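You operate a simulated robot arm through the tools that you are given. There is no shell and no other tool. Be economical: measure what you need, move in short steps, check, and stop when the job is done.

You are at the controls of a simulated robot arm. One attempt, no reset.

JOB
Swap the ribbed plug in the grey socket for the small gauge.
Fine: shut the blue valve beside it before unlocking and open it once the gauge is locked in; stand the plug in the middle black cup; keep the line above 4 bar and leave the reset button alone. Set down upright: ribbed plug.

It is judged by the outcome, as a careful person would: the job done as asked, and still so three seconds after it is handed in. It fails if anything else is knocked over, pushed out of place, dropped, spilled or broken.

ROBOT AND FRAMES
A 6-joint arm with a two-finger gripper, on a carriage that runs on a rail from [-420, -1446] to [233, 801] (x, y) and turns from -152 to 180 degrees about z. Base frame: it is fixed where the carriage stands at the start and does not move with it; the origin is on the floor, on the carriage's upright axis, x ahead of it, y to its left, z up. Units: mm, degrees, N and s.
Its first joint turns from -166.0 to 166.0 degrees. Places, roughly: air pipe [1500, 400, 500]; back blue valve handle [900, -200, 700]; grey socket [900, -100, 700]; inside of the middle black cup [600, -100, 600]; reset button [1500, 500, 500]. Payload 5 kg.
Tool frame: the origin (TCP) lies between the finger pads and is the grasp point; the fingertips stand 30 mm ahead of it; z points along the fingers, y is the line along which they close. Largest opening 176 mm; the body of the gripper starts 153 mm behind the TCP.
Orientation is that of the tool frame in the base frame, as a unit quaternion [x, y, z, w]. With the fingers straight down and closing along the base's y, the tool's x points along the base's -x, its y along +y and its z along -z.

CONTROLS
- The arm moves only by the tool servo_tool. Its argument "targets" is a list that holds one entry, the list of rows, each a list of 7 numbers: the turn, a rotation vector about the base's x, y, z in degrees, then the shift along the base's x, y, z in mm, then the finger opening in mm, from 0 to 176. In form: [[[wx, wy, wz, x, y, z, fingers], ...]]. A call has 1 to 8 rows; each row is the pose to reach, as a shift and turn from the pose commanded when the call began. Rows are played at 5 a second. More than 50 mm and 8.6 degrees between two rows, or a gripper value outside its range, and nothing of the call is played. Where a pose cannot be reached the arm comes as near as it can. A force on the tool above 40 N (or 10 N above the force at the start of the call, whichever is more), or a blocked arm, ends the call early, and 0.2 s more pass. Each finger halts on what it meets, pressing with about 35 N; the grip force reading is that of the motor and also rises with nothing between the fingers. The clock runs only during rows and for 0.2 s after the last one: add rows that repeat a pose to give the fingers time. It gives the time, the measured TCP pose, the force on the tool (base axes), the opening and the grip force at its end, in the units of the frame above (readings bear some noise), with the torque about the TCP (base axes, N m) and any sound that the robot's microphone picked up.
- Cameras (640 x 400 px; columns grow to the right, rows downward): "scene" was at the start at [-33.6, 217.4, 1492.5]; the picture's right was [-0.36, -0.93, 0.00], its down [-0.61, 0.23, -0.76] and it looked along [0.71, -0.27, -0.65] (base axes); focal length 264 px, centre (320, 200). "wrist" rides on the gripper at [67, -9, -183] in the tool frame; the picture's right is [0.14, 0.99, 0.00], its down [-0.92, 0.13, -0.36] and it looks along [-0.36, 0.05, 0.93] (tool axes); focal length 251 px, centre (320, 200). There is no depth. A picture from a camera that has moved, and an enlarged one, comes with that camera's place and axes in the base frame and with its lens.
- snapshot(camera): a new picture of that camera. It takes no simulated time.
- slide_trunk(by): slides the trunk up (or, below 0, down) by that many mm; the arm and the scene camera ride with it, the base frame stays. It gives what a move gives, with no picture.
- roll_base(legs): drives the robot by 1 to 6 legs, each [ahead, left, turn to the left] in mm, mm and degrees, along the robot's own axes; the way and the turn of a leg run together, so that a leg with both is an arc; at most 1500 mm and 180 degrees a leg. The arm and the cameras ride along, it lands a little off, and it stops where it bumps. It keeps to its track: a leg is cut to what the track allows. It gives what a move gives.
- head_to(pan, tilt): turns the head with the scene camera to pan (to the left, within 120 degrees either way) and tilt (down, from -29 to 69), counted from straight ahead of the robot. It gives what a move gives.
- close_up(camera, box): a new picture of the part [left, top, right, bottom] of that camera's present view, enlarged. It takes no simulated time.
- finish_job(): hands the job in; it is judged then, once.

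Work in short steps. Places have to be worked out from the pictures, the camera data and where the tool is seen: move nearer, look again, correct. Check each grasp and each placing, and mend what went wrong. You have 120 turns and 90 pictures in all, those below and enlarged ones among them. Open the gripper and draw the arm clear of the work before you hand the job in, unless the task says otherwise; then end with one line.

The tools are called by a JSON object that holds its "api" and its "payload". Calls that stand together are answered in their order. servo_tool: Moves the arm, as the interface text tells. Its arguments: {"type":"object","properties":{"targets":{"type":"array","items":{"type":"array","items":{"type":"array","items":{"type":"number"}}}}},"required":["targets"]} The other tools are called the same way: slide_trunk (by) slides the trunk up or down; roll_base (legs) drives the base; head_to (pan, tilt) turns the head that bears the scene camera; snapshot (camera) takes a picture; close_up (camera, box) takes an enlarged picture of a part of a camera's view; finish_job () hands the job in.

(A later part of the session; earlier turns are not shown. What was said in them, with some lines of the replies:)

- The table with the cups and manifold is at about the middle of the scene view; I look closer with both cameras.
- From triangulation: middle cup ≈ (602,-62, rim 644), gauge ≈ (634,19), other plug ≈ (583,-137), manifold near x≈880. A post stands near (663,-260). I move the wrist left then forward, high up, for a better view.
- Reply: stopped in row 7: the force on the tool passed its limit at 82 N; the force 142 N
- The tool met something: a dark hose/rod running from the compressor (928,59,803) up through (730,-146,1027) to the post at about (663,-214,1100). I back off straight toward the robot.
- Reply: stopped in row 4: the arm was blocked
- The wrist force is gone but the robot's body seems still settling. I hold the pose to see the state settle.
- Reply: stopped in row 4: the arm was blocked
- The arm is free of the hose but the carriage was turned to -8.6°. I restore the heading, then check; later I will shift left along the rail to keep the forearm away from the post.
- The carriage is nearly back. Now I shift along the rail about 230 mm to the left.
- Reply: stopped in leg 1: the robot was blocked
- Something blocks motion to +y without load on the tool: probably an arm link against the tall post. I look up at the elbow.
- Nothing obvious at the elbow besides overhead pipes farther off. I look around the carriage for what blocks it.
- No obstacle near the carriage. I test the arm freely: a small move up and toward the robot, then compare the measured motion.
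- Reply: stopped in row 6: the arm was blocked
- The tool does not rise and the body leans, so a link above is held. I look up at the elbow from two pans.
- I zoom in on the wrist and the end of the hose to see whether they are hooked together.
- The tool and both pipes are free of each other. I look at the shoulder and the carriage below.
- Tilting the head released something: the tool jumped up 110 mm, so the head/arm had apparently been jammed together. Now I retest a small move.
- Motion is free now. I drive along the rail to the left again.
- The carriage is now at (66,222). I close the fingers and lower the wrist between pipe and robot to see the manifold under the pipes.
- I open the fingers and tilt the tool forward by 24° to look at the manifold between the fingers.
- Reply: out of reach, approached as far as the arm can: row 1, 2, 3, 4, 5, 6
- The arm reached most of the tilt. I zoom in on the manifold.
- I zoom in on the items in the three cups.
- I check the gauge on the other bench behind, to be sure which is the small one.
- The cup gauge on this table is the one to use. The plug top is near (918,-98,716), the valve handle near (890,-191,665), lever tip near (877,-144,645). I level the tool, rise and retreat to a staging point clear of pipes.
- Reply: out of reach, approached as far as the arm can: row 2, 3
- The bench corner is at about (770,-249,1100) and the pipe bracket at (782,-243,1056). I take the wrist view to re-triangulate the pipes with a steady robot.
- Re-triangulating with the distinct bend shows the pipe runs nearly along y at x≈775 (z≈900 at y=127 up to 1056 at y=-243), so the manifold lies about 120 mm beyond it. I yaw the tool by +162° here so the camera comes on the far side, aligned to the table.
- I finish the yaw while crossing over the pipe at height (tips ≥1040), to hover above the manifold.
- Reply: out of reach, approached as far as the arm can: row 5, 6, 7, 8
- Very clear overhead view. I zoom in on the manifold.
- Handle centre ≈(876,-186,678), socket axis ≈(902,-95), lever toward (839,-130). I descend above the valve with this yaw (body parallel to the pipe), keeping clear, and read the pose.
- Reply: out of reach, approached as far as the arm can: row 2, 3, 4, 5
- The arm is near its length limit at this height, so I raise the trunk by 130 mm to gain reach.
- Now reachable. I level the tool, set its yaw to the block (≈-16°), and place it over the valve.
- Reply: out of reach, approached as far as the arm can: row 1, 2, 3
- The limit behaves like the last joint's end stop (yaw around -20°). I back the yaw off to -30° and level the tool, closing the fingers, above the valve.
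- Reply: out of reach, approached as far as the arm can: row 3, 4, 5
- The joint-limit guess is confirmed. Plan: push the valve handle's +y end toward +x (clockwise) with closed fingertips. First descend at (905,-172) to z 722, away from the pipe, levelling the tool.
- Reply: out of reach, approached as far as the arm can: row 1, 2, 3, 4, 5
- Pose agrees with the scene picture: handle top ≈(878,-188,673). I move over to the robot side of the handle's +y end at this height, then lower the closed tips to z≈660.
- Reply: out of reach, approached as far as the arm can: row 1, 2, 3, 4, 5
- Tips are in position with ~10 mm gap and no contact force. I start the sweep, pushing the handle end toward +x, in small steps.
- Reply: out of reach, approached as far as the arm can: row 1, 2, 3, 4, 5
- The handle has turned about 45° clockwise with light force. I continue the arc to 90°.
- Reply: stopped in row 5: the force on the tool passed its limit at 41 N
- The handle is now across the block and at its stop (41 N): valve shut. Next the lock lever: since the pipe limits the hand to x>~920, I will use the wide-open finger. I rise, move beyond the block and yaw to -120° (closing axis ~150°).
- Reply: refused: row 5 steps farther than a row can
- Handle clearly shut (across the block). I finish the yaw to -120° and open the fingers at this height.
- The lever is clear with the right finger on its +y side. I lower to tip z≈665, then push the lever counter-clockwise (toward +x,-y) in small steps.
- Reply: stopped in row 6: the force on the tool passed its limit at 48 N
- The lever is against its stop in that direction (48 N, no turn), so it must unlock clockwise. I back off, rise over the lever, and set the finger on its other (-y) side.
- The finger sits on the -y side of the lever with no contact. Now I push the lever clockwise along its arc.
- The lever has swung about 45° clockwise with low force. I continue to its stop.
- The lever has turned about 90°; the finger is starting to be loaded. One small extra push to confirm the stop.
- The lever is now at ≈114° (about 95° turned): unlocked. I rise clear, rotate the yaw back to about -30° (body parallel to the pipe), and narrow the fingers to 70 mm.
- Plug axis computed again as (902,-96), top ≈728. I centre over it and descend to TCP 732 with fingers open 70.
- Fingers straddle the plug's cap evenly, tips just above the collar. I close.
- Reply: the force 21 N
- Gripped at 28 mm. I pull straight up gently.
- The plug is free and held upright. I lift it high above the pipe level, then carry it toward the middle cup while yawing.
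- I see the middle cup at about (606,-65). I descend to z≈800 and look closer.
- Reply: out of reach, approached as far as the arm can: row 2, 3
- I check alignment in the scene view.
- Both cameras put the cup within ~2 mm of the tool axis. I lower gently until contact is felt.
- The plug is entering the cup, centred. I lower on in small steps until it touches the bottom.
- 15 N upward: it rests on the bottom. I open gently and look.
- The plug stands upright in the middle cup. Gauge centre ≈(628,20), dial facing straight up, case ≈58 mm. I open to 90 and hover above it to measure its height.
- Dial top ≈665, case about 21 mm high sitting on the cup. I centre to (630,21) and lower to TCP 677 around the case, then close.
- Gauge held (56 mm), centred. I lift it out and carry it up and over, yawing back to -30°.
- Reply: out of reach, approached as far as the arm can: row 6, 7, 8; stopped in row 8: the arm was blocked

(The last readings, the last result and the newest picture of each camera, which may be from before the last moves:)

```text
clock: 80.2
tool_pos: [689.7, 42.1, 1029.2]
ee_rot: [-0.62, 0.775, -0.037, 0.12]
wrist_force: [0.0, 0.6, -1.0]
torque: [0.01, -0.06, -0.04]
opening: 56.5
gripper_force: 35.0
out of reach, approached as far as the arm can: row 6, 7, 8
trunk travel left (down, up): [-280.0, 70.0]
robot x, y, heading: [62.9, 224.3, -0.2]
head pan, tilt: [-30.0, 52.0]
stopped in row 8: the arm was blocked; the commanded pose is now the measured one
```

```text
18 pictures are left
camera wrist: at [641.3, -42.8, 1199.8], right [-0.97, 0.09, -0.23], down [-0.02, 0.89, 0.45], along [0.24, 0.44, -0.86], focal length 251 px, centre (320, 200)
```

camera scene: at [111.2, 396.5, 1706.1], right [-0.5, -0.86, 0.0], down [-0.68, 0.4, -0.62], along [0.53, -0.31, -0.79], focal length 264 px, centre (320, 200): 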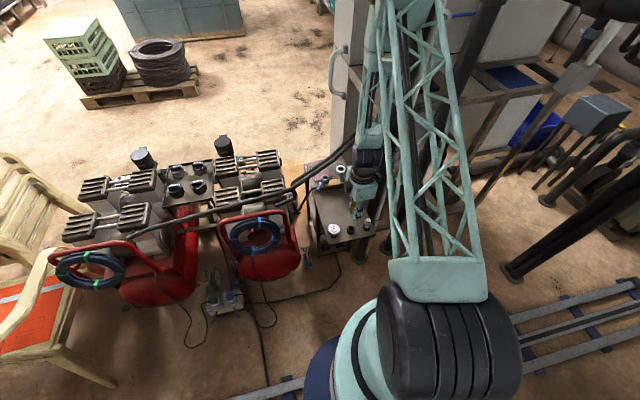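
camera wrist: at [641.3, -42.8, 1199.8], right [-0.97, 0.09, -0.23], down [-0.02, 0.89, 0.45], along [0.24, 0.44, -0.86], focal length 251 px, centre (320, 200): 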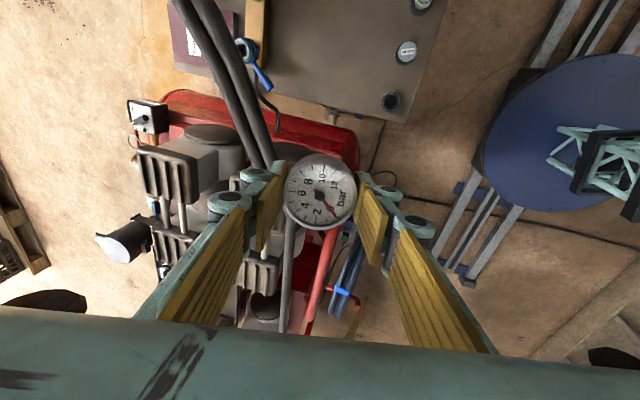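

The arm hit an awkward zone and tilted the tool by ~14°, gauge still held. I level it again while moving outward and a bit higher.

{"api": "servo_tool", "payload": {"targets": [[[-1.5, 4, 0, 8, -8, 6, 40], [-3, 8, 0, 16, -16, 14, 40], [-4.3, 11, 0, 24, -25, 22, 40], [-5.3, 13.4, 0, 32, -34, 28, 40], [-5.3, 13.4, 0, 40, -40, 28, 40], [-5.3, 13.4, 0, 40, -40, 28, 40]]]}}

```text
clock: 81.6
tool_pos: [713.6, 7.7, 1035.6]
ee_rot: [-0.625, 0.779, 0.005, 0.047]
wrist_force: [0.3, -0.4, -0.4]
torque: [0.02, 0.01, -0.02]
opening: 56.2
gripper_force: 34.9
out of reach, approached as far as the arm can: row 3, 4, 5, 6
trunk travel left (down, up): [-280.0, 70.0]
robot x, y, heading: [64.1, 223.3, -0.2]
head pan, tilt: [-30.0, 52.0]
```

{"api": "servo_tool", "payload": {"targets": [[[-1.9, 1.9, 3, 5, 0, 0, 40], [-3.8, 3.85, 6, 10, 0, 0, 40], [-3.8, 3.85, 12, 15, 0, 0, 40], [-3.8, 3.85, 18, 20, 0, 0, 40], [-3.8, 3.85, 18, 20, 0, 0, 40]]]}}

```text
clock: 82.8
tool_pos: [718.5, 11.8, 1019.4]
ee_rot: [0.739, -0.672, -0.008, -0.045]
wrist_force: [-0.5, 0.7, -2.1]
torque: [0.03, 0.07, 0.02]
opening: 56.5
gripper_force: 35.2
out of reach, approached as far as the arm can: row 1, 2, 3, 4, 5
trunk travel left (down, up): [-280.0, 70.0]
robot x, y, heading: [67.6, 225.2, -0.3]
head pan, tilt: [-30.0, 52.0]
```

{"api": "servo_tool", "payload": {"targets": [[[0, 0, 5, 25, -3, 0, 40], [0, 0, 10, 55, -5, 5, 40], [0, 0, 15, 85, -8, 10, 40], [0, 0, 15, 100, -10, 15, 40], [0, 0, 15, 100, -10, 15, 40]]]}}

```text
clock: 84.0
tool_pos: [812.2, 5.7, 1026.7]
ee_rot: [0.819, -0.57, -0.009, -0.065]
wrist_force: [0.1, -0.4, -0.8]
torque: [-0.02, 0.01, 0.0]
opening: 56.4
gripper_force: 34.9
out of reach, approached as far as the arm can: row 2, 3, 4, 5
trunk travel left (down, up): [-280.0, 70.0]
robot x, y, heading: [66.0, 225.2, -0.2]
head pan, tilt: [-30.0, 52.0]
```

The tilt grows as I yaw, as at a joint limit. I look at the arm's posture.

{"api": "snapshot", "payload": {"camera": "scene"}}

```text
17 pictures are left
camera scene: at [112.0, 396.2, 1706.1], right [-0.5, -0.86, 0.0], down [-0.68, 0.4, -0.62], along [0.53, -0.31, -0.79], focal length 264 px, centre (320, 200)
```

scene: 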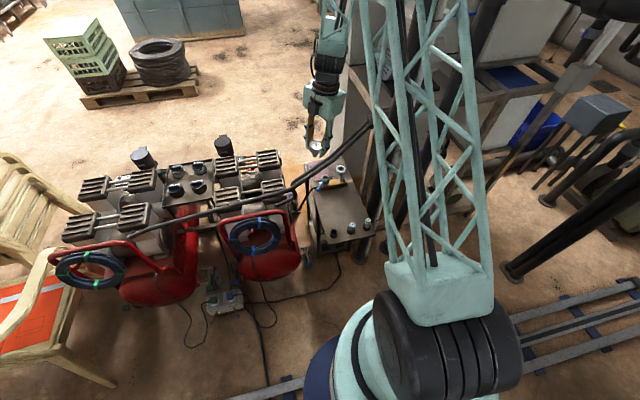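

I test levelling with the yaw turned back by 15°.

{"api": "servo_tool", "payload": {"targets": [[[-2, 1.4, -5, 0, 0, 0, 40], [-4, 2.8, -10, 0, 0, 0, 40], [-6.2, 4.3, -15.3, 0, 0, 0, 40], [-6.2, 4.3, -15.3, 0, 0, 0, 40]]]}}

```text
clock: 85.0
tool_pos: [788.3, 14.3, 1006.2]
ee_rot: [0.749, -0.661, -0.007, -0.055]
wrist_force: [0.1, 0.1, -1.2]
torque: [0.0, 0.03, 0.02]
opening: 56.3
gripper_force: 35.0
out of reach, approached as far as the arm can: row 1, 2, 3, 4
trunk travel left (down, up): [-280.0, 70.0]
robot x, y, heading: [67.5, 224.3, -0.2]
head pan, tilt: [-30.0, 52.0]
```

The posture is limited here, but the gauge is above the lower part of the pipes already. I continue outward at this height past the pipes, then will level lower down.

{"api": "servo_tool", "payload": {"targets": [[[0, 0, 0, 35, 0, 5, 40], [0, 0, 0, 70, -5, 8, 40], [0, 0, 0, 105, -15, 8, 40], [0, 0, 0, 125, -35, 8, 40], [0, 0, 0, 125, -50, 0, 40], [0, 0, 0, 125, -50, 0, 40]]]}}

{"api": "snapshot", "payload": {"camera": "wrist"}}

```text
clock: 86.4
tool_pos: [906.5, -32.0, 999.7]
ee_rot: [0.748, -0.659, -0.006, -0.078]
wrist_force: [-1.1, -1.0, -1.7]
torque: [0.04, 0.03, 0.0]
opening: 56.5
gripper_force: 34.8
out of reach, approached as far as the arm can: row 1, 2, 3, 4, 5, 6
trunk travel left (down, up): [-280.0, 70.0]
robot x, y, heading: [64.8, 223.7, 0.0]
head pan, tilt: [-30.0, 52.0]
```

```text
16 pictures are left
camera wrist: at [906.1, -120.1, 1175.3], right [-0.96, -0.25, -0.12], down [-0.28, 0.85, 0.45], along [-0.01, 0.47, -0.89], focal length 251 px, centre (320, 200)
```

wrist: 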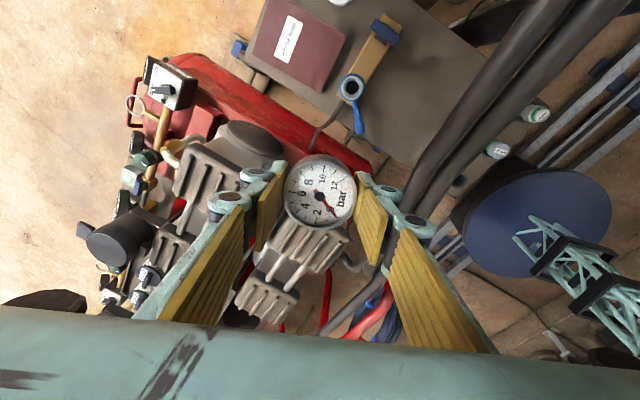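

Past the pipes. I lower by 90 mm and try levelling with a yaw toward -60°.

{"api": "servo_tool", "payload": {"targets": [[[0, 0, 0, 0, 0, -30, 40], [-2.7, 1.3, 7, 5, 0, -60, 40], [-5.4, 2.7, 14, 10, 0, -90, 40], [-8.1, 4, 20.8, 10, 0, -90, 40], [-8.1, 4, 20.8, 10, 0, -90, 40]]]}}

```text
clock: 87.6
tool_pos: [883.2, -24.3, 891.9]
ee_rot: [0.856, -0.513, 0.02, -0.057]
wrist_force: [0.5, 0.2, -2.1]
torque: [0.03, 0.08, 0.03]
opening: 56.4
gripper_force: 35.7
out of reach, approached as far as the arm can: row 1, 2, 3, 4, 5
trunk travel left (down, up): [-280.0, 70.0]
robot x, y, heading: [67.5, 224.6, -0.4]
head pan, tilt: [-30.0, 52.0]
```

I try moving the head away in case it bears on the arm, and look at the elbow.

{"api": "head_to", "payload": {"pan": -20, "tilt": 15}}

{"api": "snapshot", "payload": {"camera": "scene"}}

```text
clock: 88.6
tool_pos: [881.9, -23.7, 890.2]
ee_rot: [0.857, -0.512, 0.02, -0.057]
wrist_force: [-0.2, -0.2, 0.2]
torque: [-0.01, -0.01, 0.01]
opening: 56.4
gripper_force: 35.0
trunk travel left (down, up): [-280.0, 70.0]
robot x, y, heading: [65.2, 226.3, -0.2]
head pan, tilt: [-20.0, 15.0]
```

```text
15 pictures are left
camera scene: at [134.4, 401.8, 1762.4], right [-0.34, -0.94, 0.0], down [-0.24, 0.09, -0.97], along [0.91, -0.33, -0.26], focal length 264 px, centre (320, 200)
```

scene: 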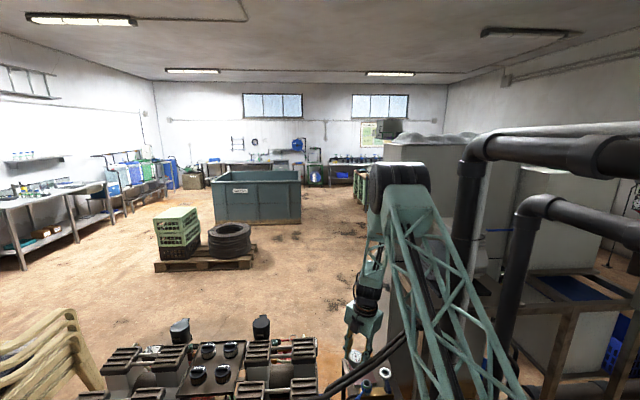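

Translation alone was always followed well, so I move away from the pipe and toward the plug's former path (905,-96) keeping this orientation.

{"api": "servo_tool", "payload": {"targets": [[[0, 0, 0, 15, 0, 0, 40], [0, 0, 0, 35, -5, 0, 40], [0, 0, 0, 45, -30, 0, 40], [0, 0, 0, 45, -55, 0, 40], [0, 0, 0, 45, -75, 0, 40], [0, 0, 0, 45, -75, 0, 40]]]}}

```text
clock: 90.0
tool_pos: [923.3, -97.7, 887.3]
ee_rot: [0.856, -0.512, 0.023, -0.069]
wrist_force: [0.3, 0.2, 0.0]
torque: [0.03, 0.0, 0.04]
opening: 56.4
gripper_force: 34.8
out of reach, approached as far as the arm can: row 2, 3, 4, 5, 6
trunk travel left (down, up): [-280.0, 70.0]
robot x, y, heading: [64.0, 224.0, 0.2]
head pan, tilt: [-20.0, 15.0]
```

{"api": "servo_tool", "payload": {"targets": [[[-1.7, 1.2, 7.2, 5, 0, 10, 40], [-3.5, 2.4, 14.4, 10, 0, 10, 40], [-5.2, 3.6, 21.6, 10, 0, 10, 40], [-6.9, 4.8, 28.8, 10, 0, 10, 40], [-6.9, 4.8, 28.8, 10, 0, 10, 40], [-6.9, 4.8, 28.8, 10, 0, 10, 40]]]}}

{"api": "snapshot", "payload": {"camera": "wrist"}}

```text
clock: 91.4
tool_pos: [902.9, -86.2, 881.6]
ee_rot: [0.957, -0.282, 0.04, -0.055]
wrist_force: [0.4, -0.1, -0.6]
torque: [0.03, 0.01, -0.02]
opening: 56.6
gripper_force: 35.3
out of reach, approached as far as the arm can: row 1, 2, 3, 4, 5, 6
trunk travel left (down, up): [-280.0, 70.0]
robot x, y, heading: [64.7, 223.4, -0.2]
head pan, tilt: [-20.0, 15.0]
```

```text
14 pictures are left
camera wrist: at [943.7, -130.7, 1069.0], right [-0.41, -0.9, -0.12], down [-0.88, 0.37, 0.3], along [-0.23, 0.23, -0.95], focal length 251 px, centre (320, 200)
```

wrist: 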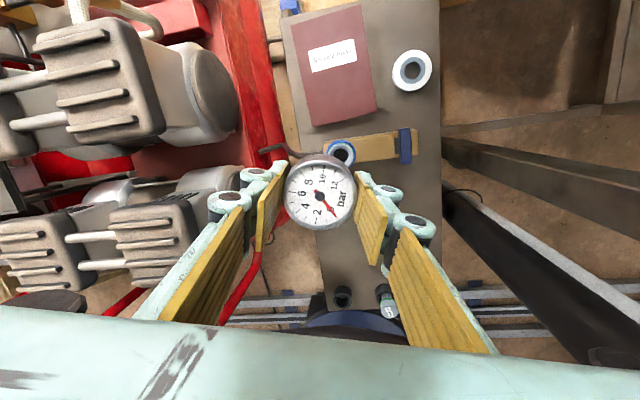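

Even at the plug's former pose the tool cannot level, so the arm is in a bad joint branch since the lift. I retrace: up, back over the low part of the pipes, to the known-good region near the cups.

{"api": "servo_tool", "payload": {"targets": [[[0, 0, 0, 10, 5, 40, 40], [0, 0, -6, 10, 20, 80, 40], [0, 0, -12, 8, 45, 115, 40], [0, 0, -18, 5, 80, 130, 40], [0, 0, -24, -15, 100, 130, 40], [0, 0, -30, -55, 104, 130, 40], [0, 0, -36, -100, 104, 130, 40], [0, 0, -42, -145, 104, 130, 40]]]}}

```text
clock: 93.2
tool_pos: [753.3, 16.8, 1009.8]
ee_rot: [0.792, -0.607, 0.058, -0.044]
wrist_force: [0.7, -0.2, -1.1]
torque: [-0.04, 0.05, -0.01]
opening: 56.3
gripper_force: 35.0
out of reach, approached as far as the arm can: row 2, 3, 4, 5, 6, 7, 8
trunk travel left (down, up): [-280.0, 70.0]
robot x, y, heading: [65.4, 220.1, -0.1]
head pan, tilt: [-20.0, 15.0]
```

{"api": "servo_tool", "payload": {"targets": [[[0, 0, 0, -45, -7, 0, 40], [0, 0, 0, -90, -14, 0, 40], [0, 0, -5, -115, -20, -20, 40], [0.5, 2, -10, -115, -20, -55, 40], [1, 4, -16, -115, -20, -90, 40], [1.6, 6, -22, -115, -20, -125, 40], [2.1, 8.2, -28.1, -115, -20, -150, 40], [2.1, 8.2, -28.1, -115, -20, -150, 40]]]}}

```text
clock: 95.0
tool_pos: [640.4, -0.2, 863.3]
ee_rot: [0.882, -0.471, 0.002, -0.001]
wrist_force: [-0.1, 0.8, -1.2]
torque: [0.0, 0.01, 0.02]
opening: 56.5
gripper_force: 35.1
out of reach, approached as far as the arm can: row 3, 7, 8
trunk travel left (down, up): [-280.0, 70.0]
robot x, y, heading: [65.0, 221.5, -0.1]
head pan, tilt: [-20.0, 15.0]
```

Now it is level at yaw -56° (a different joint range). I rotate to -30° here and lift in small steps, watching the reach flag.

{"api": "servo_tool", "payload": {"targets": [[[0, 0, 8, 0, 0, 0, 40], [0, 0, 16, 0, 0, 10, 40], [0, 0, 25, 0, 0, 30, 40], [0, 0, 25, 0, 0, 60, 40], [0, 0, 25, 0, 0, 90, 40], [0, 0, 25, 0, 0, 90, 40]]]}}

```text
refused: row 3 steps farther than a row can; nothing moved
```

{"api": "servo_tool", "payload": {"targets": [[[0, 0, 8, 0, 0, 0, 40], [0, 0, 16, 0, 0, 10, 40], [0, 0, 24, 0, 0, 30, 40], [0, 0, 24, 0, 0, 60, 40], [0, 0, 24, 0, 0, 90, 40], [0, 0, 24, 0, 0, 90, 40]]]}}

```text
clock: 96.4
tool_pos: [638.1, -2.7, 953.9]
ee_rot: [0.771, -0.636, -0.001, 0.007]
wrist_force: [-0.8, 0.2, -0.8]
torque: [0.01, -0.18, 0.02]
opening: 56.5
gripper_force: 35.3
out of reach, approached as far as the arm can: row 2, 3, 4
trunk travel left (down, up): [-280.0, 70.0]
robot x, y, heading: [62.9, 225.9, 0.0]
head pan, tilt: [-20.0, 15.0]
```

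The commanded pose now matches the measured, level one (yaw -79°, z 954) — my earlier "corrections" had been applied on top of a still-level command. I continue with plain moves: up and yaw.

{"api": "servo_tool", "payload": {"targets": [[[0, 0, 6, 10, -5, 40, 40], [0, 0, 12, 25, -10, 75, 40], [0, 0, 18, 45, -15, 98, 40], [0, 0, 24, 70, -20, 98, 40], [0, 0, 30, 95, -25, 98, 40], [0, 0, 30, 95, -25, 98, 40]]]}}

```text
clock: 97.8
tool_pos: [735.2, -26.7, 1050.1]
ee_rot: [0.91, -0.415, 0.001, 0.008]
wrist_force: [1.2, 0.5, -1.3]
torque: [0.0, 0.08, 0.01]
opening: 56.5
gripper_force: 35.3
trunk travel left (down, up): [-280.0, 70.0]
robot x, y, heading: [63.9, 225.1, -0.1]
head pan, tilt: [-20.0, 15.0]
```

Fully reachable and level. On to above the socket at (902,-97), yaw -31°.

{"api": "servo_tool", "payload": {"targets": [[[0, 0, 4, 40, -16, 5, 40], [0, 0, 8, 82, -33, 5, 40], [0, 0, 12, 124, -51, 0, 40], [0, 0, 17, 166, -70, 0, 40], [0, 0, 17, 166, -70, -40, 40], [0, 0, 17, 166, -70, -85, 40], [0, 0, 17, 166, -70, -130, 40], [0, 0, 17, 166, -70, -175, 40]]]}}

{"api": "snapshot", "payload": {"camera": "wrist"}}

{"api": "head_to", "payload": {"pan": -30, "tilt": 45}}

{"api": "close_up", "payload": {"camera": "scene", "box": [280, 150, 380, 230]}}

```text
clock: 99.6
tool_pos: [899.5, -98.0, 877.5]
ee_rot: [0.961, -0.276, 0.002, 0.008]
wrist_force: [0.0, 0.0, -1.3]
torque: [-0.01, 0.01, 0.02]
opening: 56.3
gripper_force: 35.1
trunk travel left (down, up): [-280.0, 70.0]
robot x, y, heading: [65.9, 224.3, -0.2]
head pan, tilt: [-20.0, 15.0]
```

```text
13 pictures are left
camera wrist: at [960.6, -122.8, 1062.3], right [-0.41, -0.91, 0.01], down [-0.85, 0.39, 0.36], along [-0.33, 0.13, -0.93], focal length 251 px, centre (320, 200)
```

wrist: 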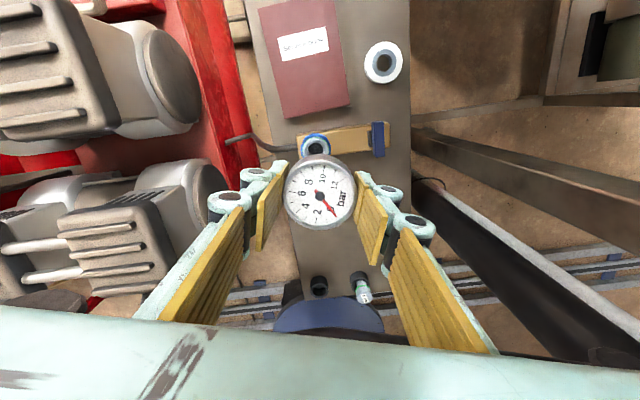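

```text
clock: 100.6
tool_pos: [898.0, -97.1, 878.1]
ee_rot: [0.961, -0.276, 0.0, 0.007]
wrist_force: [-0.3, 0.3, -0.6]
torque: [-0.03, -0.03, 0.04]
opening: 56.2
gripper_force: 35.0
trunk travel left (down, up): [-280.0, 70.0]
robot x, y, heading: [63.6, 221.6, -0.1]
head pan, tilt: [-30.0, 45.0]
```

```text
5.00 times, centred on (330, 190) of scene
camera zoom: at [117.0, 393.2, 1715.7], right [-0.5, -0.87, 0.0], down [-0.61, 0.35, -0.71], along [0.61, -0.35, -0.71], focal length 1319 px, centre (270, 250)
```

zoom: 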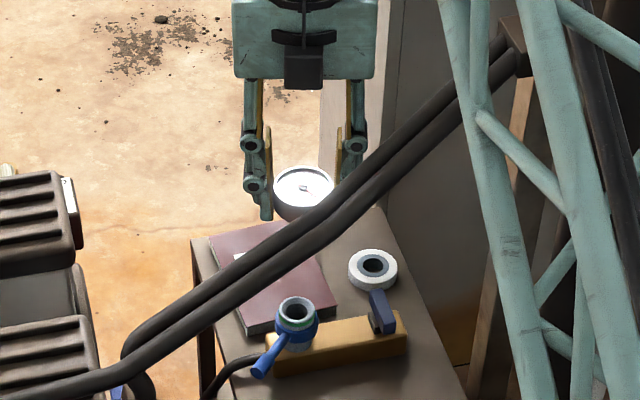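

By the wrist views the socket centre is ≈(908,-99,694) — the plug had been gripped ~8 mm off-centre. I shift +10 mm in x, lower to TCP 805 and check.

{"api": "servo_tool", "payload": {"targets": [[[0, 0, 0, 10, -0.5, -30, 40], [0, 0, 0, 10, -0.5, -72, 40], [0, 0, 0, 10, -0.5, -72, 40]]]}}

{"api": "close_up", "payload": {"camera": "wrist", "box": [240, 110, 400, 250]}}

```text
clock: 101.4
tool_pos: [910.0, -98.3, 803.6]
ee_rot: [0.961, -0.275, 0.0, 0.007]
wrist_force: [0.8, -0.8, -2.5]
torque: [0.05, 0.15, -0.02]
opening: 56.3
gripper_force: 35.2
trunk travel left (down, up): [-280.0, 70.0]
robot x, y, heading: [64.0, 225.9, 0.1]
head pan, tilt: [-30.0, 45.0]
```

```text
2.86 times, centred on (320, 180) of wrist
camera zoom: at [971.1, -123.9, 987.9], right [-0.41, -0.91, 0.01], down [-0.85, 0.39, 0.36], along [-0.33, 0.13, -0.93], focal length 718 px, centre (320, 257)
```

zoom: 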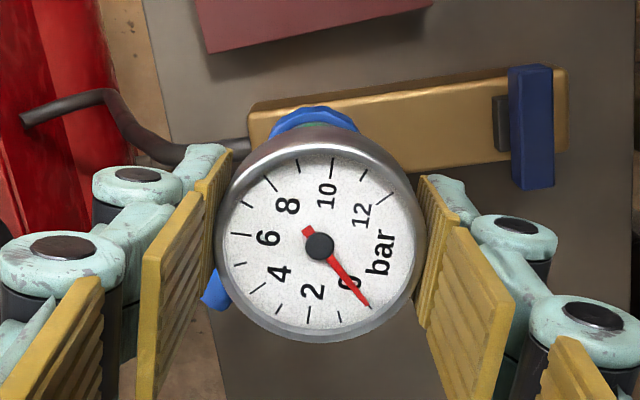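

Relative to the collar arc the gauge is now centred within ~1–2 mm. I lower gently.

{"api": "servo_tool", "payload": {"targets": [[[0, 0, 0, 0, 0, -15, 40], [0, 0, 0, 0, 0, -30, 40], [0, 0, 0, 0, 0, -38, 40], [0, 0, 0, 0, 0, -46, 40]]]}}

```text
clock: 102.4
tool_pos: [907.8, -98.3, 757.7]
ee_rot: [0.961, -0.276, 0.0, 0.009]
wrist_force: [-9.0, 2.7, 8.7]
torque: [0.12, 0.39, -0.01]
opening: 56.4
gripper_force: 35.2
trunk travel left (down, up): [-280.0, 70.0]
robot x, y, heading: [64.9, 224.5, -0.1]
head pan, tilt: [-30.0, 45.0]
```

Contact pushes the tool toward -x: I comply by 3 mm in -x (and +1 y) and continue down slowly.

{"api": "servo_tool", "payload": {"targets": [[[0, 0, 0, -3, 1, 0, 40], [0, 0, 0, -3, 1, -4, 40], [0, 0, 0, -3, 1, -8, 40]]]}}

```text
clock: 103.2
tool_pos: [908.1, -96.2, 748.3]
ee_rot: [0.961, -0.276, 0.0, 0.007]
wrist_force: [-3.0, 1.5, -3.3]
torque: [0.08, 0.25, -0.01]
opening: 56.5
gripper_force: 34.7
trunk travel left (down, up): [-280.0, 70.0]
robot x, y, heading: [64.4, 220.4, 0.0]
head pan, tilt: [-30.0, 45.0]
```

It is sliding in with low force. I continue.

{"api": "servo_tool", "payload": {"targets": [[[0, 0, 0, -1, 0, -5, 40], [0, 0, 0, -1, 0, -10, 40], [0, 0, 0, -1, 0, -15, 40], [0, 0, 0, -1, 0, -19, 40], [0, 0, 0, -1, 0, -22, 40]]]}}

{"api": "close_up", "payload": {"camera": "scene", "box": [280, 150, 380, 230]}}

```text
clock: 104.4
tool_pos: [906.4, -98.5, 728.7]
ee_rot: [0.961, -0.275, 0.001, 0.007]
wrist_force: [-7.2, 7.7, 9.1]
torque: [0.45, 0.33, -0.01]
opening: 56.3
gripper_force: 34.7
trunk travel left (down, up): [-280.0, 70.0]
robot x, y, heading: [65.7, 220.0, -0.1]
head pan, tilt: [-30.0, 45.0]
```

```text
5.00 times, centred on (330, 190) of scene
camera zoom: at [116.3, 393.7, 1715.7], right [-0.5, -0.86, 0.0], down [-0.61, 0.35, -0.71], along [0.61, -0.35, -0.71], focal length 1319 px, centre (270, 250)
```

zoom: 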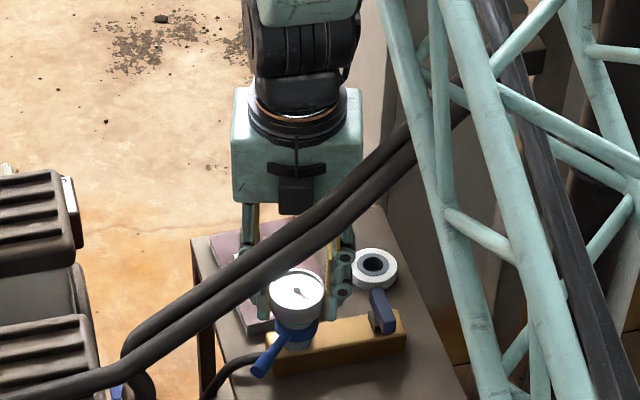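

At the expected seat depth. I press a little further, complying with the side force, to confirm it is fully seated.

{"api": "servo_tool", "payload": {"targets": [[[0, 0, 0, -1.5, 1.5, 0, 40], [0, 0, 0, -1.5, 1.5, -3, 40], [0, 0, 0, -1.5, 1.5, -6, 40]]]}}

```text
clock: 105.2
tool_pos: [904.2, -97.0, 722.6]
ee_rot: [0.961, -0.276, 0.002, 0.008]
wrist_force: [3.2, -5.7, 17.0]
torque: [-0.16, -0.15, 0.06]
opening: 56.5
gripper_force: 35.2
trunk travel left (down, up): [-280.0, 70.0]
robot x, y, heading: [66.0, 226.3, 0.1]
head pan, tilt: [-30.0, 45.0]
```

{"api": "servo_tool", "payload": {"targets": [[[0, 0, 0, 0.5, -0.8, -3, 40], [0, 0, 0, 0.5, -0.8, -6, 40], [0, 0, 0, 0.5, -0.8, -9, 40]]]}}

```text
clock: 106.0
tool_pos: [905.2, -96.0, 713.9]
ee_rot: [0.961, -0.275, 0.002, 0.006]
wrist_force: [1.9, -1.0, 27.4]
torque: [0.01, -0.08, 0.02]
opening: 56.0
gripper_force: 35.0
trunk travel left (down, up): [-280.0, 70.0]
robot x, y, heading: [60.4, 224.5, 0.0]
head pan, tilt: [-30.0, 45.0]
```

I check whether the gauge moved deeper or the pads slipped on it.

{"api": "close_up", "payload": {"camera": "wrist", "box": [240, 110, 400, 250]}}

```text
2.86 times, centred on (320, 180) of wrist
camera zoom: at [965.9, -121.1, 898.6], right [-0.41, -0.91, 0.01], down [-0.85, 0.39, 0.36], along [-0.33, 0.13, -0.93], focal length 718 px, centre (320, 257)
```

zoom: 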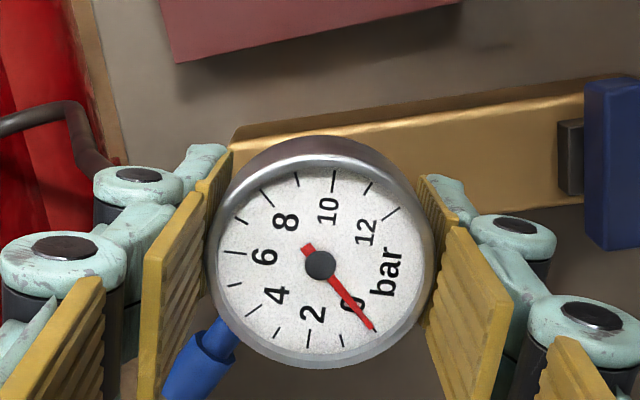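

The pads slipped ~14 mm up the case, so the gauge had bottomed at TCP≈728 as predicted: it is seated. I release and rise.

{"api": "servo_tool", "payload": {"targets": [[[0, 0, 0, 0, 0, 0, 58], [0, 0, 0, 0, 0, 0, 66], [0, 0, 0, 0, 0, 2, 74], [0, 0, 0, 0, 0, 20, 76], [0, 0, 0, 0, 0, 55, 76], [0, 0, 0, 10, 0, 85, 76], [0, 0, 0, 25, 0, 90, 76]]]}}

{"api": "snapshot", "payload": {"camera": "wrist"}}

```text
clock: 107.6
tool_pos: [929.7, -95.4, 804.8]
ee_rot: [0.961, -0.276, 0.002, 0.007]
wrist_force: [-0.4, 0.1, 0.3]
torque: [-0.04, -0.1, -0.02]
opening: 76.1
gripper_force: 0.1
trunk travel left (down, up): [-280.0, 70.0]
robot x, y, heading: [62.7, 227.2, -0.1]
head pan, tilt: [-30.0, 45.0]
```

```text
8 pictures are left
camera wrist: at [991.0, -121.8, 988.6], right [-0.41, -0.91, 0.01], down [-0.85, 0.39, 0.36], along [-0.33, 0.13, -0.93], focal length 251 px, centre (320, 200)
```

wrist: 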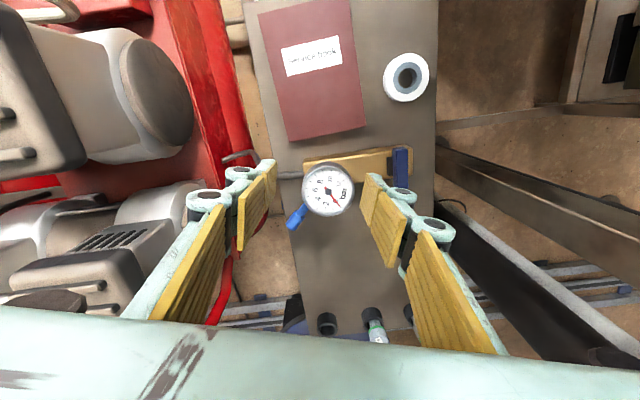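

The gauge sits upright in the socket; lever tip now ≈(866,-34). For locking I take the wide-finger approach again: move to (957,-62), yaw to -120°, fingers 110.

{"api": "servo_tool", "payload": {"targets": [[[0, 0, -8.2, 10, 10, 0, 80], [0, 0, -16.4, 20, 20, 0, 85], [0, 0, -24.6, 27, 33, 0, 90], [0, 0, -32.8, 27, 33, 0, 95], [0, 0, -41, 27, 33, 0, 100], [0, 0, -49.2, 27, 33, 0, 105], [0, 0, -57.4, 27, 33, 0, 110], [0, 0, -65.6, 27, 33, 0, 110]]]}}

{"api": "servo_tool", "payload": {"targets": [[[0, 0, -8, 0, 0, 0, 110], [0, 0, -16, 0, 0, 0, 110], [0, 0, -22, 0, 0, 0, 110], [0, 0, -22, 0, 0, 0, 110]]]}}

{"api": "snapshot", "payload": {"camera": "wrist"}}

```text
clock: 109.4
tool_pos: [956.3, -63.9, 803.1]
ee_rot: [-0.658, 0.753, 0.003, -0.007]
wrist_force: [-0.3, 0.1, -0.1]
torque: [0.02, 0.03, 0.05]
opening: 110.0
gripper_force: 0.0
trunk travel left (down, up): [-280.0, 70.0]
robot x, y, heading: [65.6, 226.6, 0.0]
head pan, tilt: [-30.0, 45.0]
```

```text
clock: 110.4
tool_pos: [956.8, -63.2, 801.7]
ee_rot: [-0.502, 0.865, 0.004, -0.006]
wrist_force: [-1.1, -0.5, 0.1]
torque: [-0.02, -0.01, 0.01]
opening: 109.9
gripper_force: 0.0
trunk travel left (down, up): [-280.0, 70.0]
robot x, y, heading: [67.5, 225.6, -0.2]
head pan, tilt: [-30.0, 45.0]
```

```text
7 pictures are left
camera wrist: at [934.2, -126.7, 987.5], right [-0.93, 0.37, 0.01], down [0.35, 0.87, 0.36], along [0.12, 0.34, -0.93], focal length 251 px, centre (320, 200)
```

wrist: 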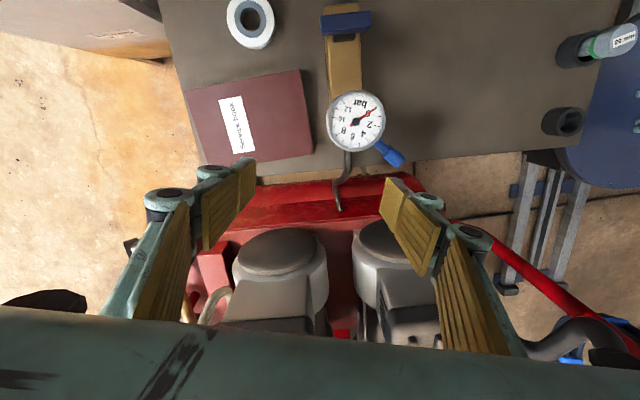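

The lever passes just beside the open finger. I lower to tip z≈667 and start pushing the lever back (counter-clockwise).

{"api": "servo_tool", "payload": {"targets": [[[0, 0, 0, 0, 0, -40, 110], [0, 0, 0, 0, 0, -80, 110], [0, 0, 0, 0, 0, -105, 110], [0, 0, 0, -8, -3, -105, 110], [0, 0, 0, -17, -5, -105, 112], [0, 0, 0, -25, -8, -105, 118], [0, 0, 0, -25, -23, -105, 140]]]}}

{"api": "snapshot", "payload": {"camera": "wrist"}}

```text
clock: 112.0
tool_pos: [930.7, -86.6, 699.0]
ee_rot: [-0.503, 0.864, 0.004, -0.006]
wrist_force: [1.9, -2.0, 0.8]
torque: [-0.03, 0.01, 0.14]
opening: 140.6
gripper_force: 0.1
trunk travel left (down, up): [-280.0, 70.0]
robot x, y, heading: [63.9, 227.4, -0.4]
head pan, tilt: [-30.0, 45.0]
```

```text
6 pictures are left
camera wrist: at [908.8, -149.8, 882.4], right [-0.93, 0.37, 0.01], down [0.35, 0.87, 0.36], along [0.12, 0.34, -0.93], focal length 251 px, centre (320, 200)
```

wrist: 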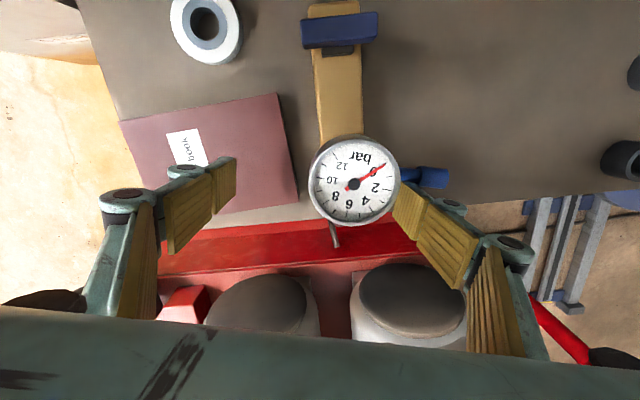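

The lever is swinging (≈155°). I continue the arc toward its locked stop.

{"api": "servo_tool", "payload": {"targets": [[[0, 0, 0, 1, -9, 0, 155], [0, 0, 0, 0, -19, 0, 168], [0, 0, 0, -3, -33, 0, 176], [0, 0, 0, -6, -46, 0, 176], [0, 0, 0, -7, -58, 0, 176], [0, 0, 0, -4, -66, 0, 176]]]}}

{"api": "snapshot", "payload": {"camera": "wrist"}}

```text
clock: 113.4
tool_pos: [928.1, -152.7, 697.6]
ee_rot: [-0.503, 0.864, 0.004, -0.007]
wrist_force: [-0.4, -0.5, 0.6]
torque: [-0.01, -0.03, -0.01]
opening: 175.7
gripper_force: 0.0
trunk travel left (down, up): [-280.0, 70.0]
robot x, y, heading: [64.6, 221.7, -0.0]
head pan, tilt: [-30.0, 45.0]
```

```text
5 pictures are left
camera wrist: at [905.0, -215.5, 882.4], right [-0.93, 0.37, 0.01], down [0.35, 0.87, 0.36], along [0.12, 0.34, -0.93], focal length 251 px, centre (320, 200)
```

wrist: 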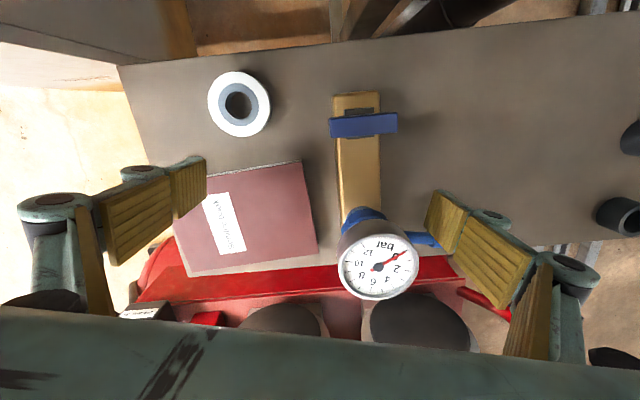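

The finger rode over the lever (it stayed at ≈152°): tips were slightly too high. I go back over to its +y side and lower 12 mm deeper.

{"api": "servo_tool", "payload": {"targets": [[[0, 0, 0, 0, 0, 40, 176], [0, 0, 0, 0, 40, 40, 176], [0, 0, 0, 0, 74, 40, 176], [0, 0, 0, 6, 74, 40, 158], [0, 0, 0, 6, 74, 40, 140], [0, 0, 0, 6, 74, 12, 140], [0, 0, 0, 6, 74, -12, 140]]]}}

{"api": "servo_tool", "payload": {"targets": [[[0, 0, 0, -1, -8, 0, 146], [0, 0, 0, -2, -17, 0, 158], [0, 0, 0, -3, -27, 0, 168], [0, 0, 0, -5, -40, 0, 176], [0, 0, 0, -6, -52, 0, 176]]]}}

{"api": "snapshot", "payload": {"camera": "wrist"}}

```text
clock: 115.0
tool_pos: [933.3, -78.0, 684.8]
ee_rot: [-0.503, 0.864, 0.004, -0.006]
wrist_force: [-0.7, -0.3, 0.5]
torque: [0.02, -0.01, 0.01]
opening: 139.7
gripper_force: 0.0
trunk travel left (down, up): [-280.0, 70.0]
robot x, y, heading: [65.9, 224.1, -0.1]
head pan, tilt: [-30.0, 45.0]
```

```text
clock: 116.2
tool_pos: [928.5, -130.6, 686.7]
ee_rot: [-0.503, 0.864, 0.005, -0.006]
wrist_force: [-0.5, 0.5, -0.2]
torque: [0.0, -0.04, -0.01]
opening: 175.8
gripper_force: 0.0
trunk travel left (down, up): [-280.0, 70.0]
robot x, y, heading: [67.0, 223.5, -0.1]
head pan, tilt: [-30.0, 45.0]
```

```text
4 pictures are left
camera wrist: at [905.2, -193.2, 870.7], right [-0.93, 0.37, 0.01], down [0.35, 0.87, 0.36], along [0.12, 0.34, -0.93], focal length 251 px, centre (320, 200)
```

wrist: 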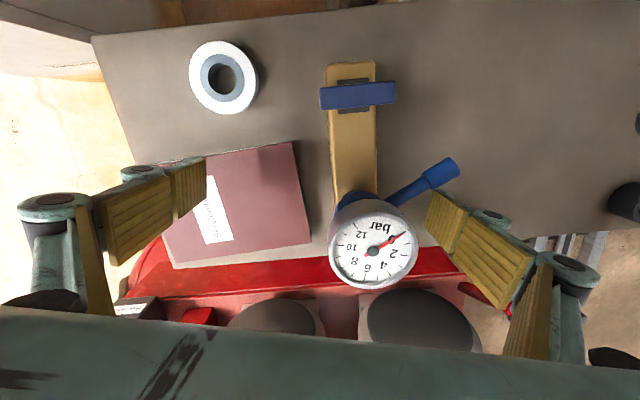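

The lever is following now (≈187°). I push on to its stop at ≈209°.

{"api": "servo_tool", "payload": {"targets": [[[0, 0, 0, 2, -9, 0, 176], [0, 0, 0, 6, -16, 0, 176], [0, 0, 0, 11, -22, 0, 176], [0, 0, 0, 15, -28, 0, 176], [0, 0, 0, 19, -34, 0, 176]]]}}

```text
clock: 117.2
tool_pos: [936.5, -147.9, 682.4]
ee_rot: [-0.503, 0.864, 0.009, -0.01]
wrist_force: [-3.3, 7.3, -4.1]
torque: [-0.14, -0.27, -0.51]
opening: 176.1
gripper_force: 0.1
trunk travel left (down, up): [-280.0, 70.0]
robot x, y, heading: [64.1, 221.6, -0.0]
head pan, tilt: [-30.0, 45.0]
stopped in row 4: the force on the tool passed its limit at 46 N (the readings are from after the stop); the commanded pose is now the measured one
```

The lever stopped at 46 N at its original locked position: gauge locked. Now to re-open the valve: back off, rise above the gauge and yaw back to about -35°.

{"api": "servo_tool", "payload": {"targets": [[[0, 0, 0, -4, 8, 0, 176], [0, 0, 0, -4, 8, 45, 176], [0, 0, 0, -4, 8, 90, 176], [0, 0, 0, -2, 5, 118, 150], [0, 0, 8.4, 0, 0, 118, 125], [0, 0, 16.8, 0, -5, 118, 110], [0, 0, 25.2, 0, -10, 118, 110], [0, 0, 33.6, 0, -15, 118, 110]]]}}

{"api": "servo_tool", "payload": {"targets": [[[0, 0, 8.4, 0, 0, 0, 110], [0, 0, 16.8, 0, 0, 0, 110], [0, 0, 25.2, 0, 0, 0, 110], [0, 0, 33.6, 0, 0, 0, 110], [0, 0, 42, 0, -5, 0, 110], [0, 0, 50, -5, -8, 0, 110], [0, 0, 50, -5, -8, 0, 110]]]}}

```text
clock: 119.0
tool_pos: [936.8, -165.5, 801.0]
ee_rot: [0.733, -0.681, -0.006, 0.011]
wrist_force: [0.1, -0.3, -0.5]
torque: [-0.03, -0.02, 0.03]
opening: 109.9
gripper_force: 0.0
trunk travel left (down, up): [-280.0, 70.0]
robot x, y, heading: [67.1, 223.4, -0.1]
head pan, tilt: [-30.0, 45.0]
```

```text
clock: 120.5
tool_pos: [932.2, -173.4, 801.3]
ee_rot: [0.951, -0.308, -0.001, 0.013]
wrist_force: [-0.4, 0.9, -0.2]
torque: [0.01, -0.04, 0.01]
opening: 109.7
gripper_force: 0.0
trunk travel left (down, up): [-280.0, 70.0]
robot x, y, heading: [63.7, 219.7, 0.0]
head pan, tilt: [-30.0, 45.0]
```

I check the lever, handle and finger positions from above.

{"api": "snapshot", "payload": {"camera": "wrist"}}

```text
3 pictures are left
camera wrist: at [992.8, -200.6, 985.9], right [-0.47, -0.88, 0.02], down [-0.82, 0.45, 0.36], along [-0.33, 0.15, -0.93], focal length 251 px, centre (320, 200)
```

wrist: 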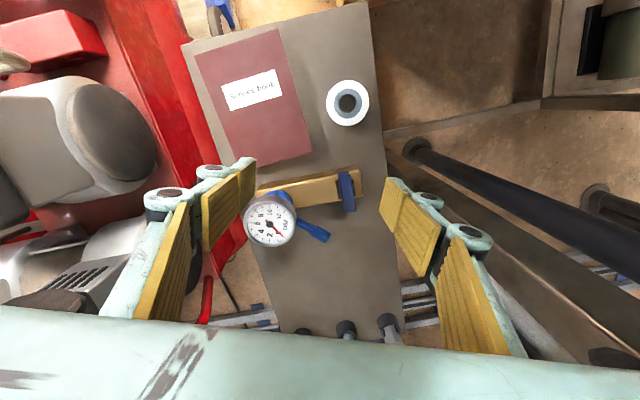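

Lever is back at its locked place and the handle is between the fingers as planned. I lower to TCP 688 and push the handle's far end toward +y (counter-clockwise).

{"api": "servo_tool", "payload": {"targets": [[[0, 0, 0, -2, 1, -40, 110], [0, 0, 0, -2, 1, -80, 110], [0, 0, 0, -2, 1, -113, 110], [0, 0, 0, -1, 10, -113, 110], [0, 0, 0, 5, 15, -113, 110], [0, 0, 0, 9, 20, -113, 110], [0, 0, 0, 12, 28, -113, 110]]]}}

```text
clock: 122.2
tool_pos: [945.9, -144.3, 688.4]
ee_rot: [0.951, -0.308, 0.0, 0.013]
wrist_force: [0.3, 0.5, 0.7]
torque: [-0.04, 0.02, -0.01]
opening: 110.2
gripper_force: 0.0
trunk travel left (down, up): [-280.0, 70.0]
robot x, y, heading: [63.3, 222.1, -0.0]
head pan, tilt: [-30.0, 45.0]
```

{"api": "servo_tool", "payload": {"targets": [[[0, 0, 0, 0, 8, 0, 110], [0, 0, 0, -1, 15, 0, 110], [0, 0, 0, -3, 20, 0, 110], [0, 0, 0, -6, 22, 0, 110], [0, 0, 0, -9, 23, 0, 110]]]}}

{"api": "snapshot", "payload": {"camera": "wrist"}}

```text
clock: 123.3
tool_pos: [941.7, -126.1, 689.5]
ee_rot: [0.951, -0.309, 0.005, 0.013]
wrist_force: [6.3, -1.2, 1.3]
torque: [-0.14, 0.09, 0.41]
opening: 109.0
gripper_force: 0.0
trunk travel left (down, up): [-280.0, 70.0]
robot x, y, heading: [61.3, 222.0, 0.1]
head pan, tilt: [-30.0, 45.0]
stopped in row 5: the force on the tool passed its limit at 43 N (the readings are from after the stop); the commanded pose is now the measured one
```

```text
2 pictures are left
camera wrist: at [1000.7, -152.8, 876.5], right [-0.47, -0.88, 0.02], down [-0.82, 0.45, 0.35], along [-0.32, 0.14, -0.94], focal length 251 px, centre (320, 200)
```

wrist: 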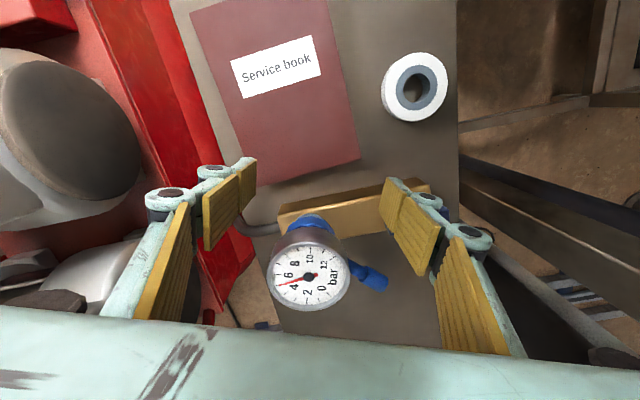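

The handle hit its open stop (43 N) and the gauge now shows about 5 bar: valve open, gauge live. I back off, rise and draw the arm clear over the pipes.

{"api": "servo_tool", "payload": {"targets": [[[0, 0, 0, 5, -4, 0, 110], [0, 0, 0, 5, -4, 40, 110], [0, 0, 0, 5, -4, 85, 110], [0, 0, 0, 5, -4, 130, 110], [0, 0, 0, 0, -4, 175, 110], [0, 0, 0, -8, -2, 220, 100], [0, 0, 0, -16, 2, 265, 80], [0, 0, 0, -25, 8, 310, 60]]]}}

{"api": "servo_tool", "payload": {"targets": [[[0, 0, 0, -20, 10, 45, 50], [0, 0, -3, -60, 25, 60, 50], [0, 0, -6, -100, 42, 60, 50], [0, 0, -9, -140, 60, 60, 50], [0, 0, -12, -180, 76, 60, 50]]]}}

{"api": "snapshot", "payload": {"camera": "wrist"}}

```text
clock: 125.1
tool_pos: [915.3, -117.7, 1001.7]
ee_rot: [0.951, -0.308, 0.004, 0.013]
wrist_force: [0.2, -0.1, -0.4]
torque: [0.02, 0.02, 0.0]
opening: 60.2
gripper_force: 0.0
trunk travel left (down, up): [-280.0, 70.0]
robot x, y, heading: [60.5, 224.9, -0.1]
head pan, tilt: [-30.0, 45.0]
```

```text
refused: row 1 steps farther than a row can; nothing moved
```

```text
1 pictures are left
camera wrist: at [975.3, -144.5, 1186.6], right [-0.47, -0.88, 0.02], down [-0.82, 0.45, 0.35], along [-0.32, 0.14, -0.94], focal length 251 px, centre (320, 200)
```

wrist: 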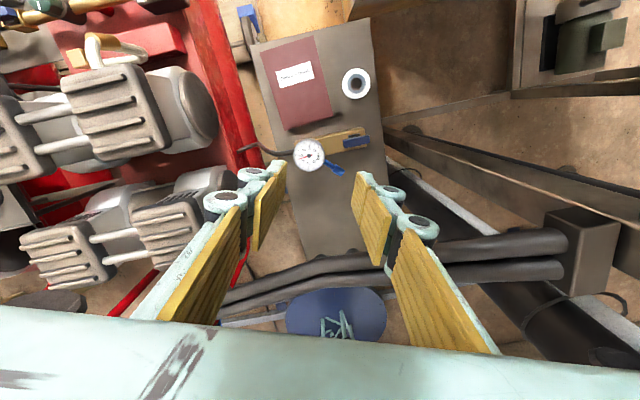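

Everything is in place: handle along the block, lever locked, gauge upright. I retreat over the pipes to the staging area.

{"api": "servo_tool", "payload": {"targets": [[[0, 0, 0, -10, 5, 35, 60], [0, 0, -2, -35, 15, 58, 60], [0, 0, -5, -75, 32, 60, 60], [0, 0, -8, -115, 50, 60, 60], [0, 0, -11, -155, 68, 60, 60], [0, 0, -14, -185, 85, 60, 60], [0, 0, -14, -185, 85, 60, 60]]]}}

{"api": "close_up", "payload": {"camera": "scene", "box": [270, 150, 400, 270]}}

```text
clock: 126.7
tool_pos: [729.8, -32.1, 1061.5]
ee_rot: [0.906, -0.422, 0.002, 0.014]
wrist_force: [-1.1, 0.3, 0.6]
torque: [-0.08, -0.06, -0.02]
opening: 60.0
gripper_force: 0.1
trunk travel left (down, up): [-280.0, 70.0]
robot x, y, heading: [64.5, 223.5, -0.2]
head pan, tilt: [-30.0, 45.0]
```

```text
3.33 times, centred on (335, 210) of scene
camera zoom: at [116.3, 393.7, 1715.6], right [-0.5, -0.87, 0.0], down [-0.61, 0.35, -0.71], along [0.61, -0.35, -0.71], focal length 879 px, centre (270, 167)
```

zoom: 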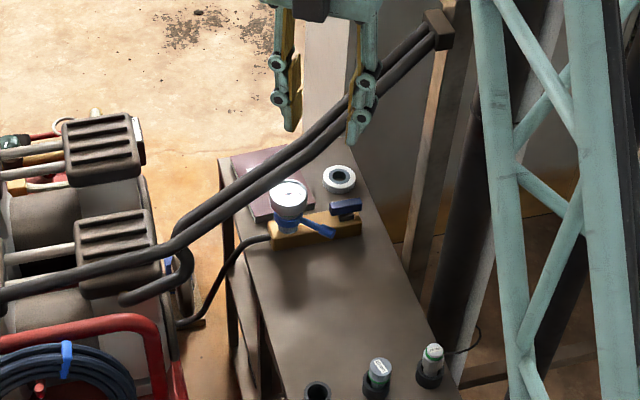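

The picture confirms it: gauge in the socket with the lever locked, valve handle along the block, and the ribbed plug upright in the middle cup. The gripper is open and clear of the work, so I hand the job in.

{"api": "finish_job", "payload": {}}

```text
The job is handed in.
```

The swap is done: the small gauge is locked in the grey socket and reads about 5 bar with the blue valve open again, the ribbed plug stands upright in the middle black cup, and I didn't touch the reset button; early on the arm struck an obstacle at about 110 N and turned the carriage 9 degrees, with no damage seen afterwards.
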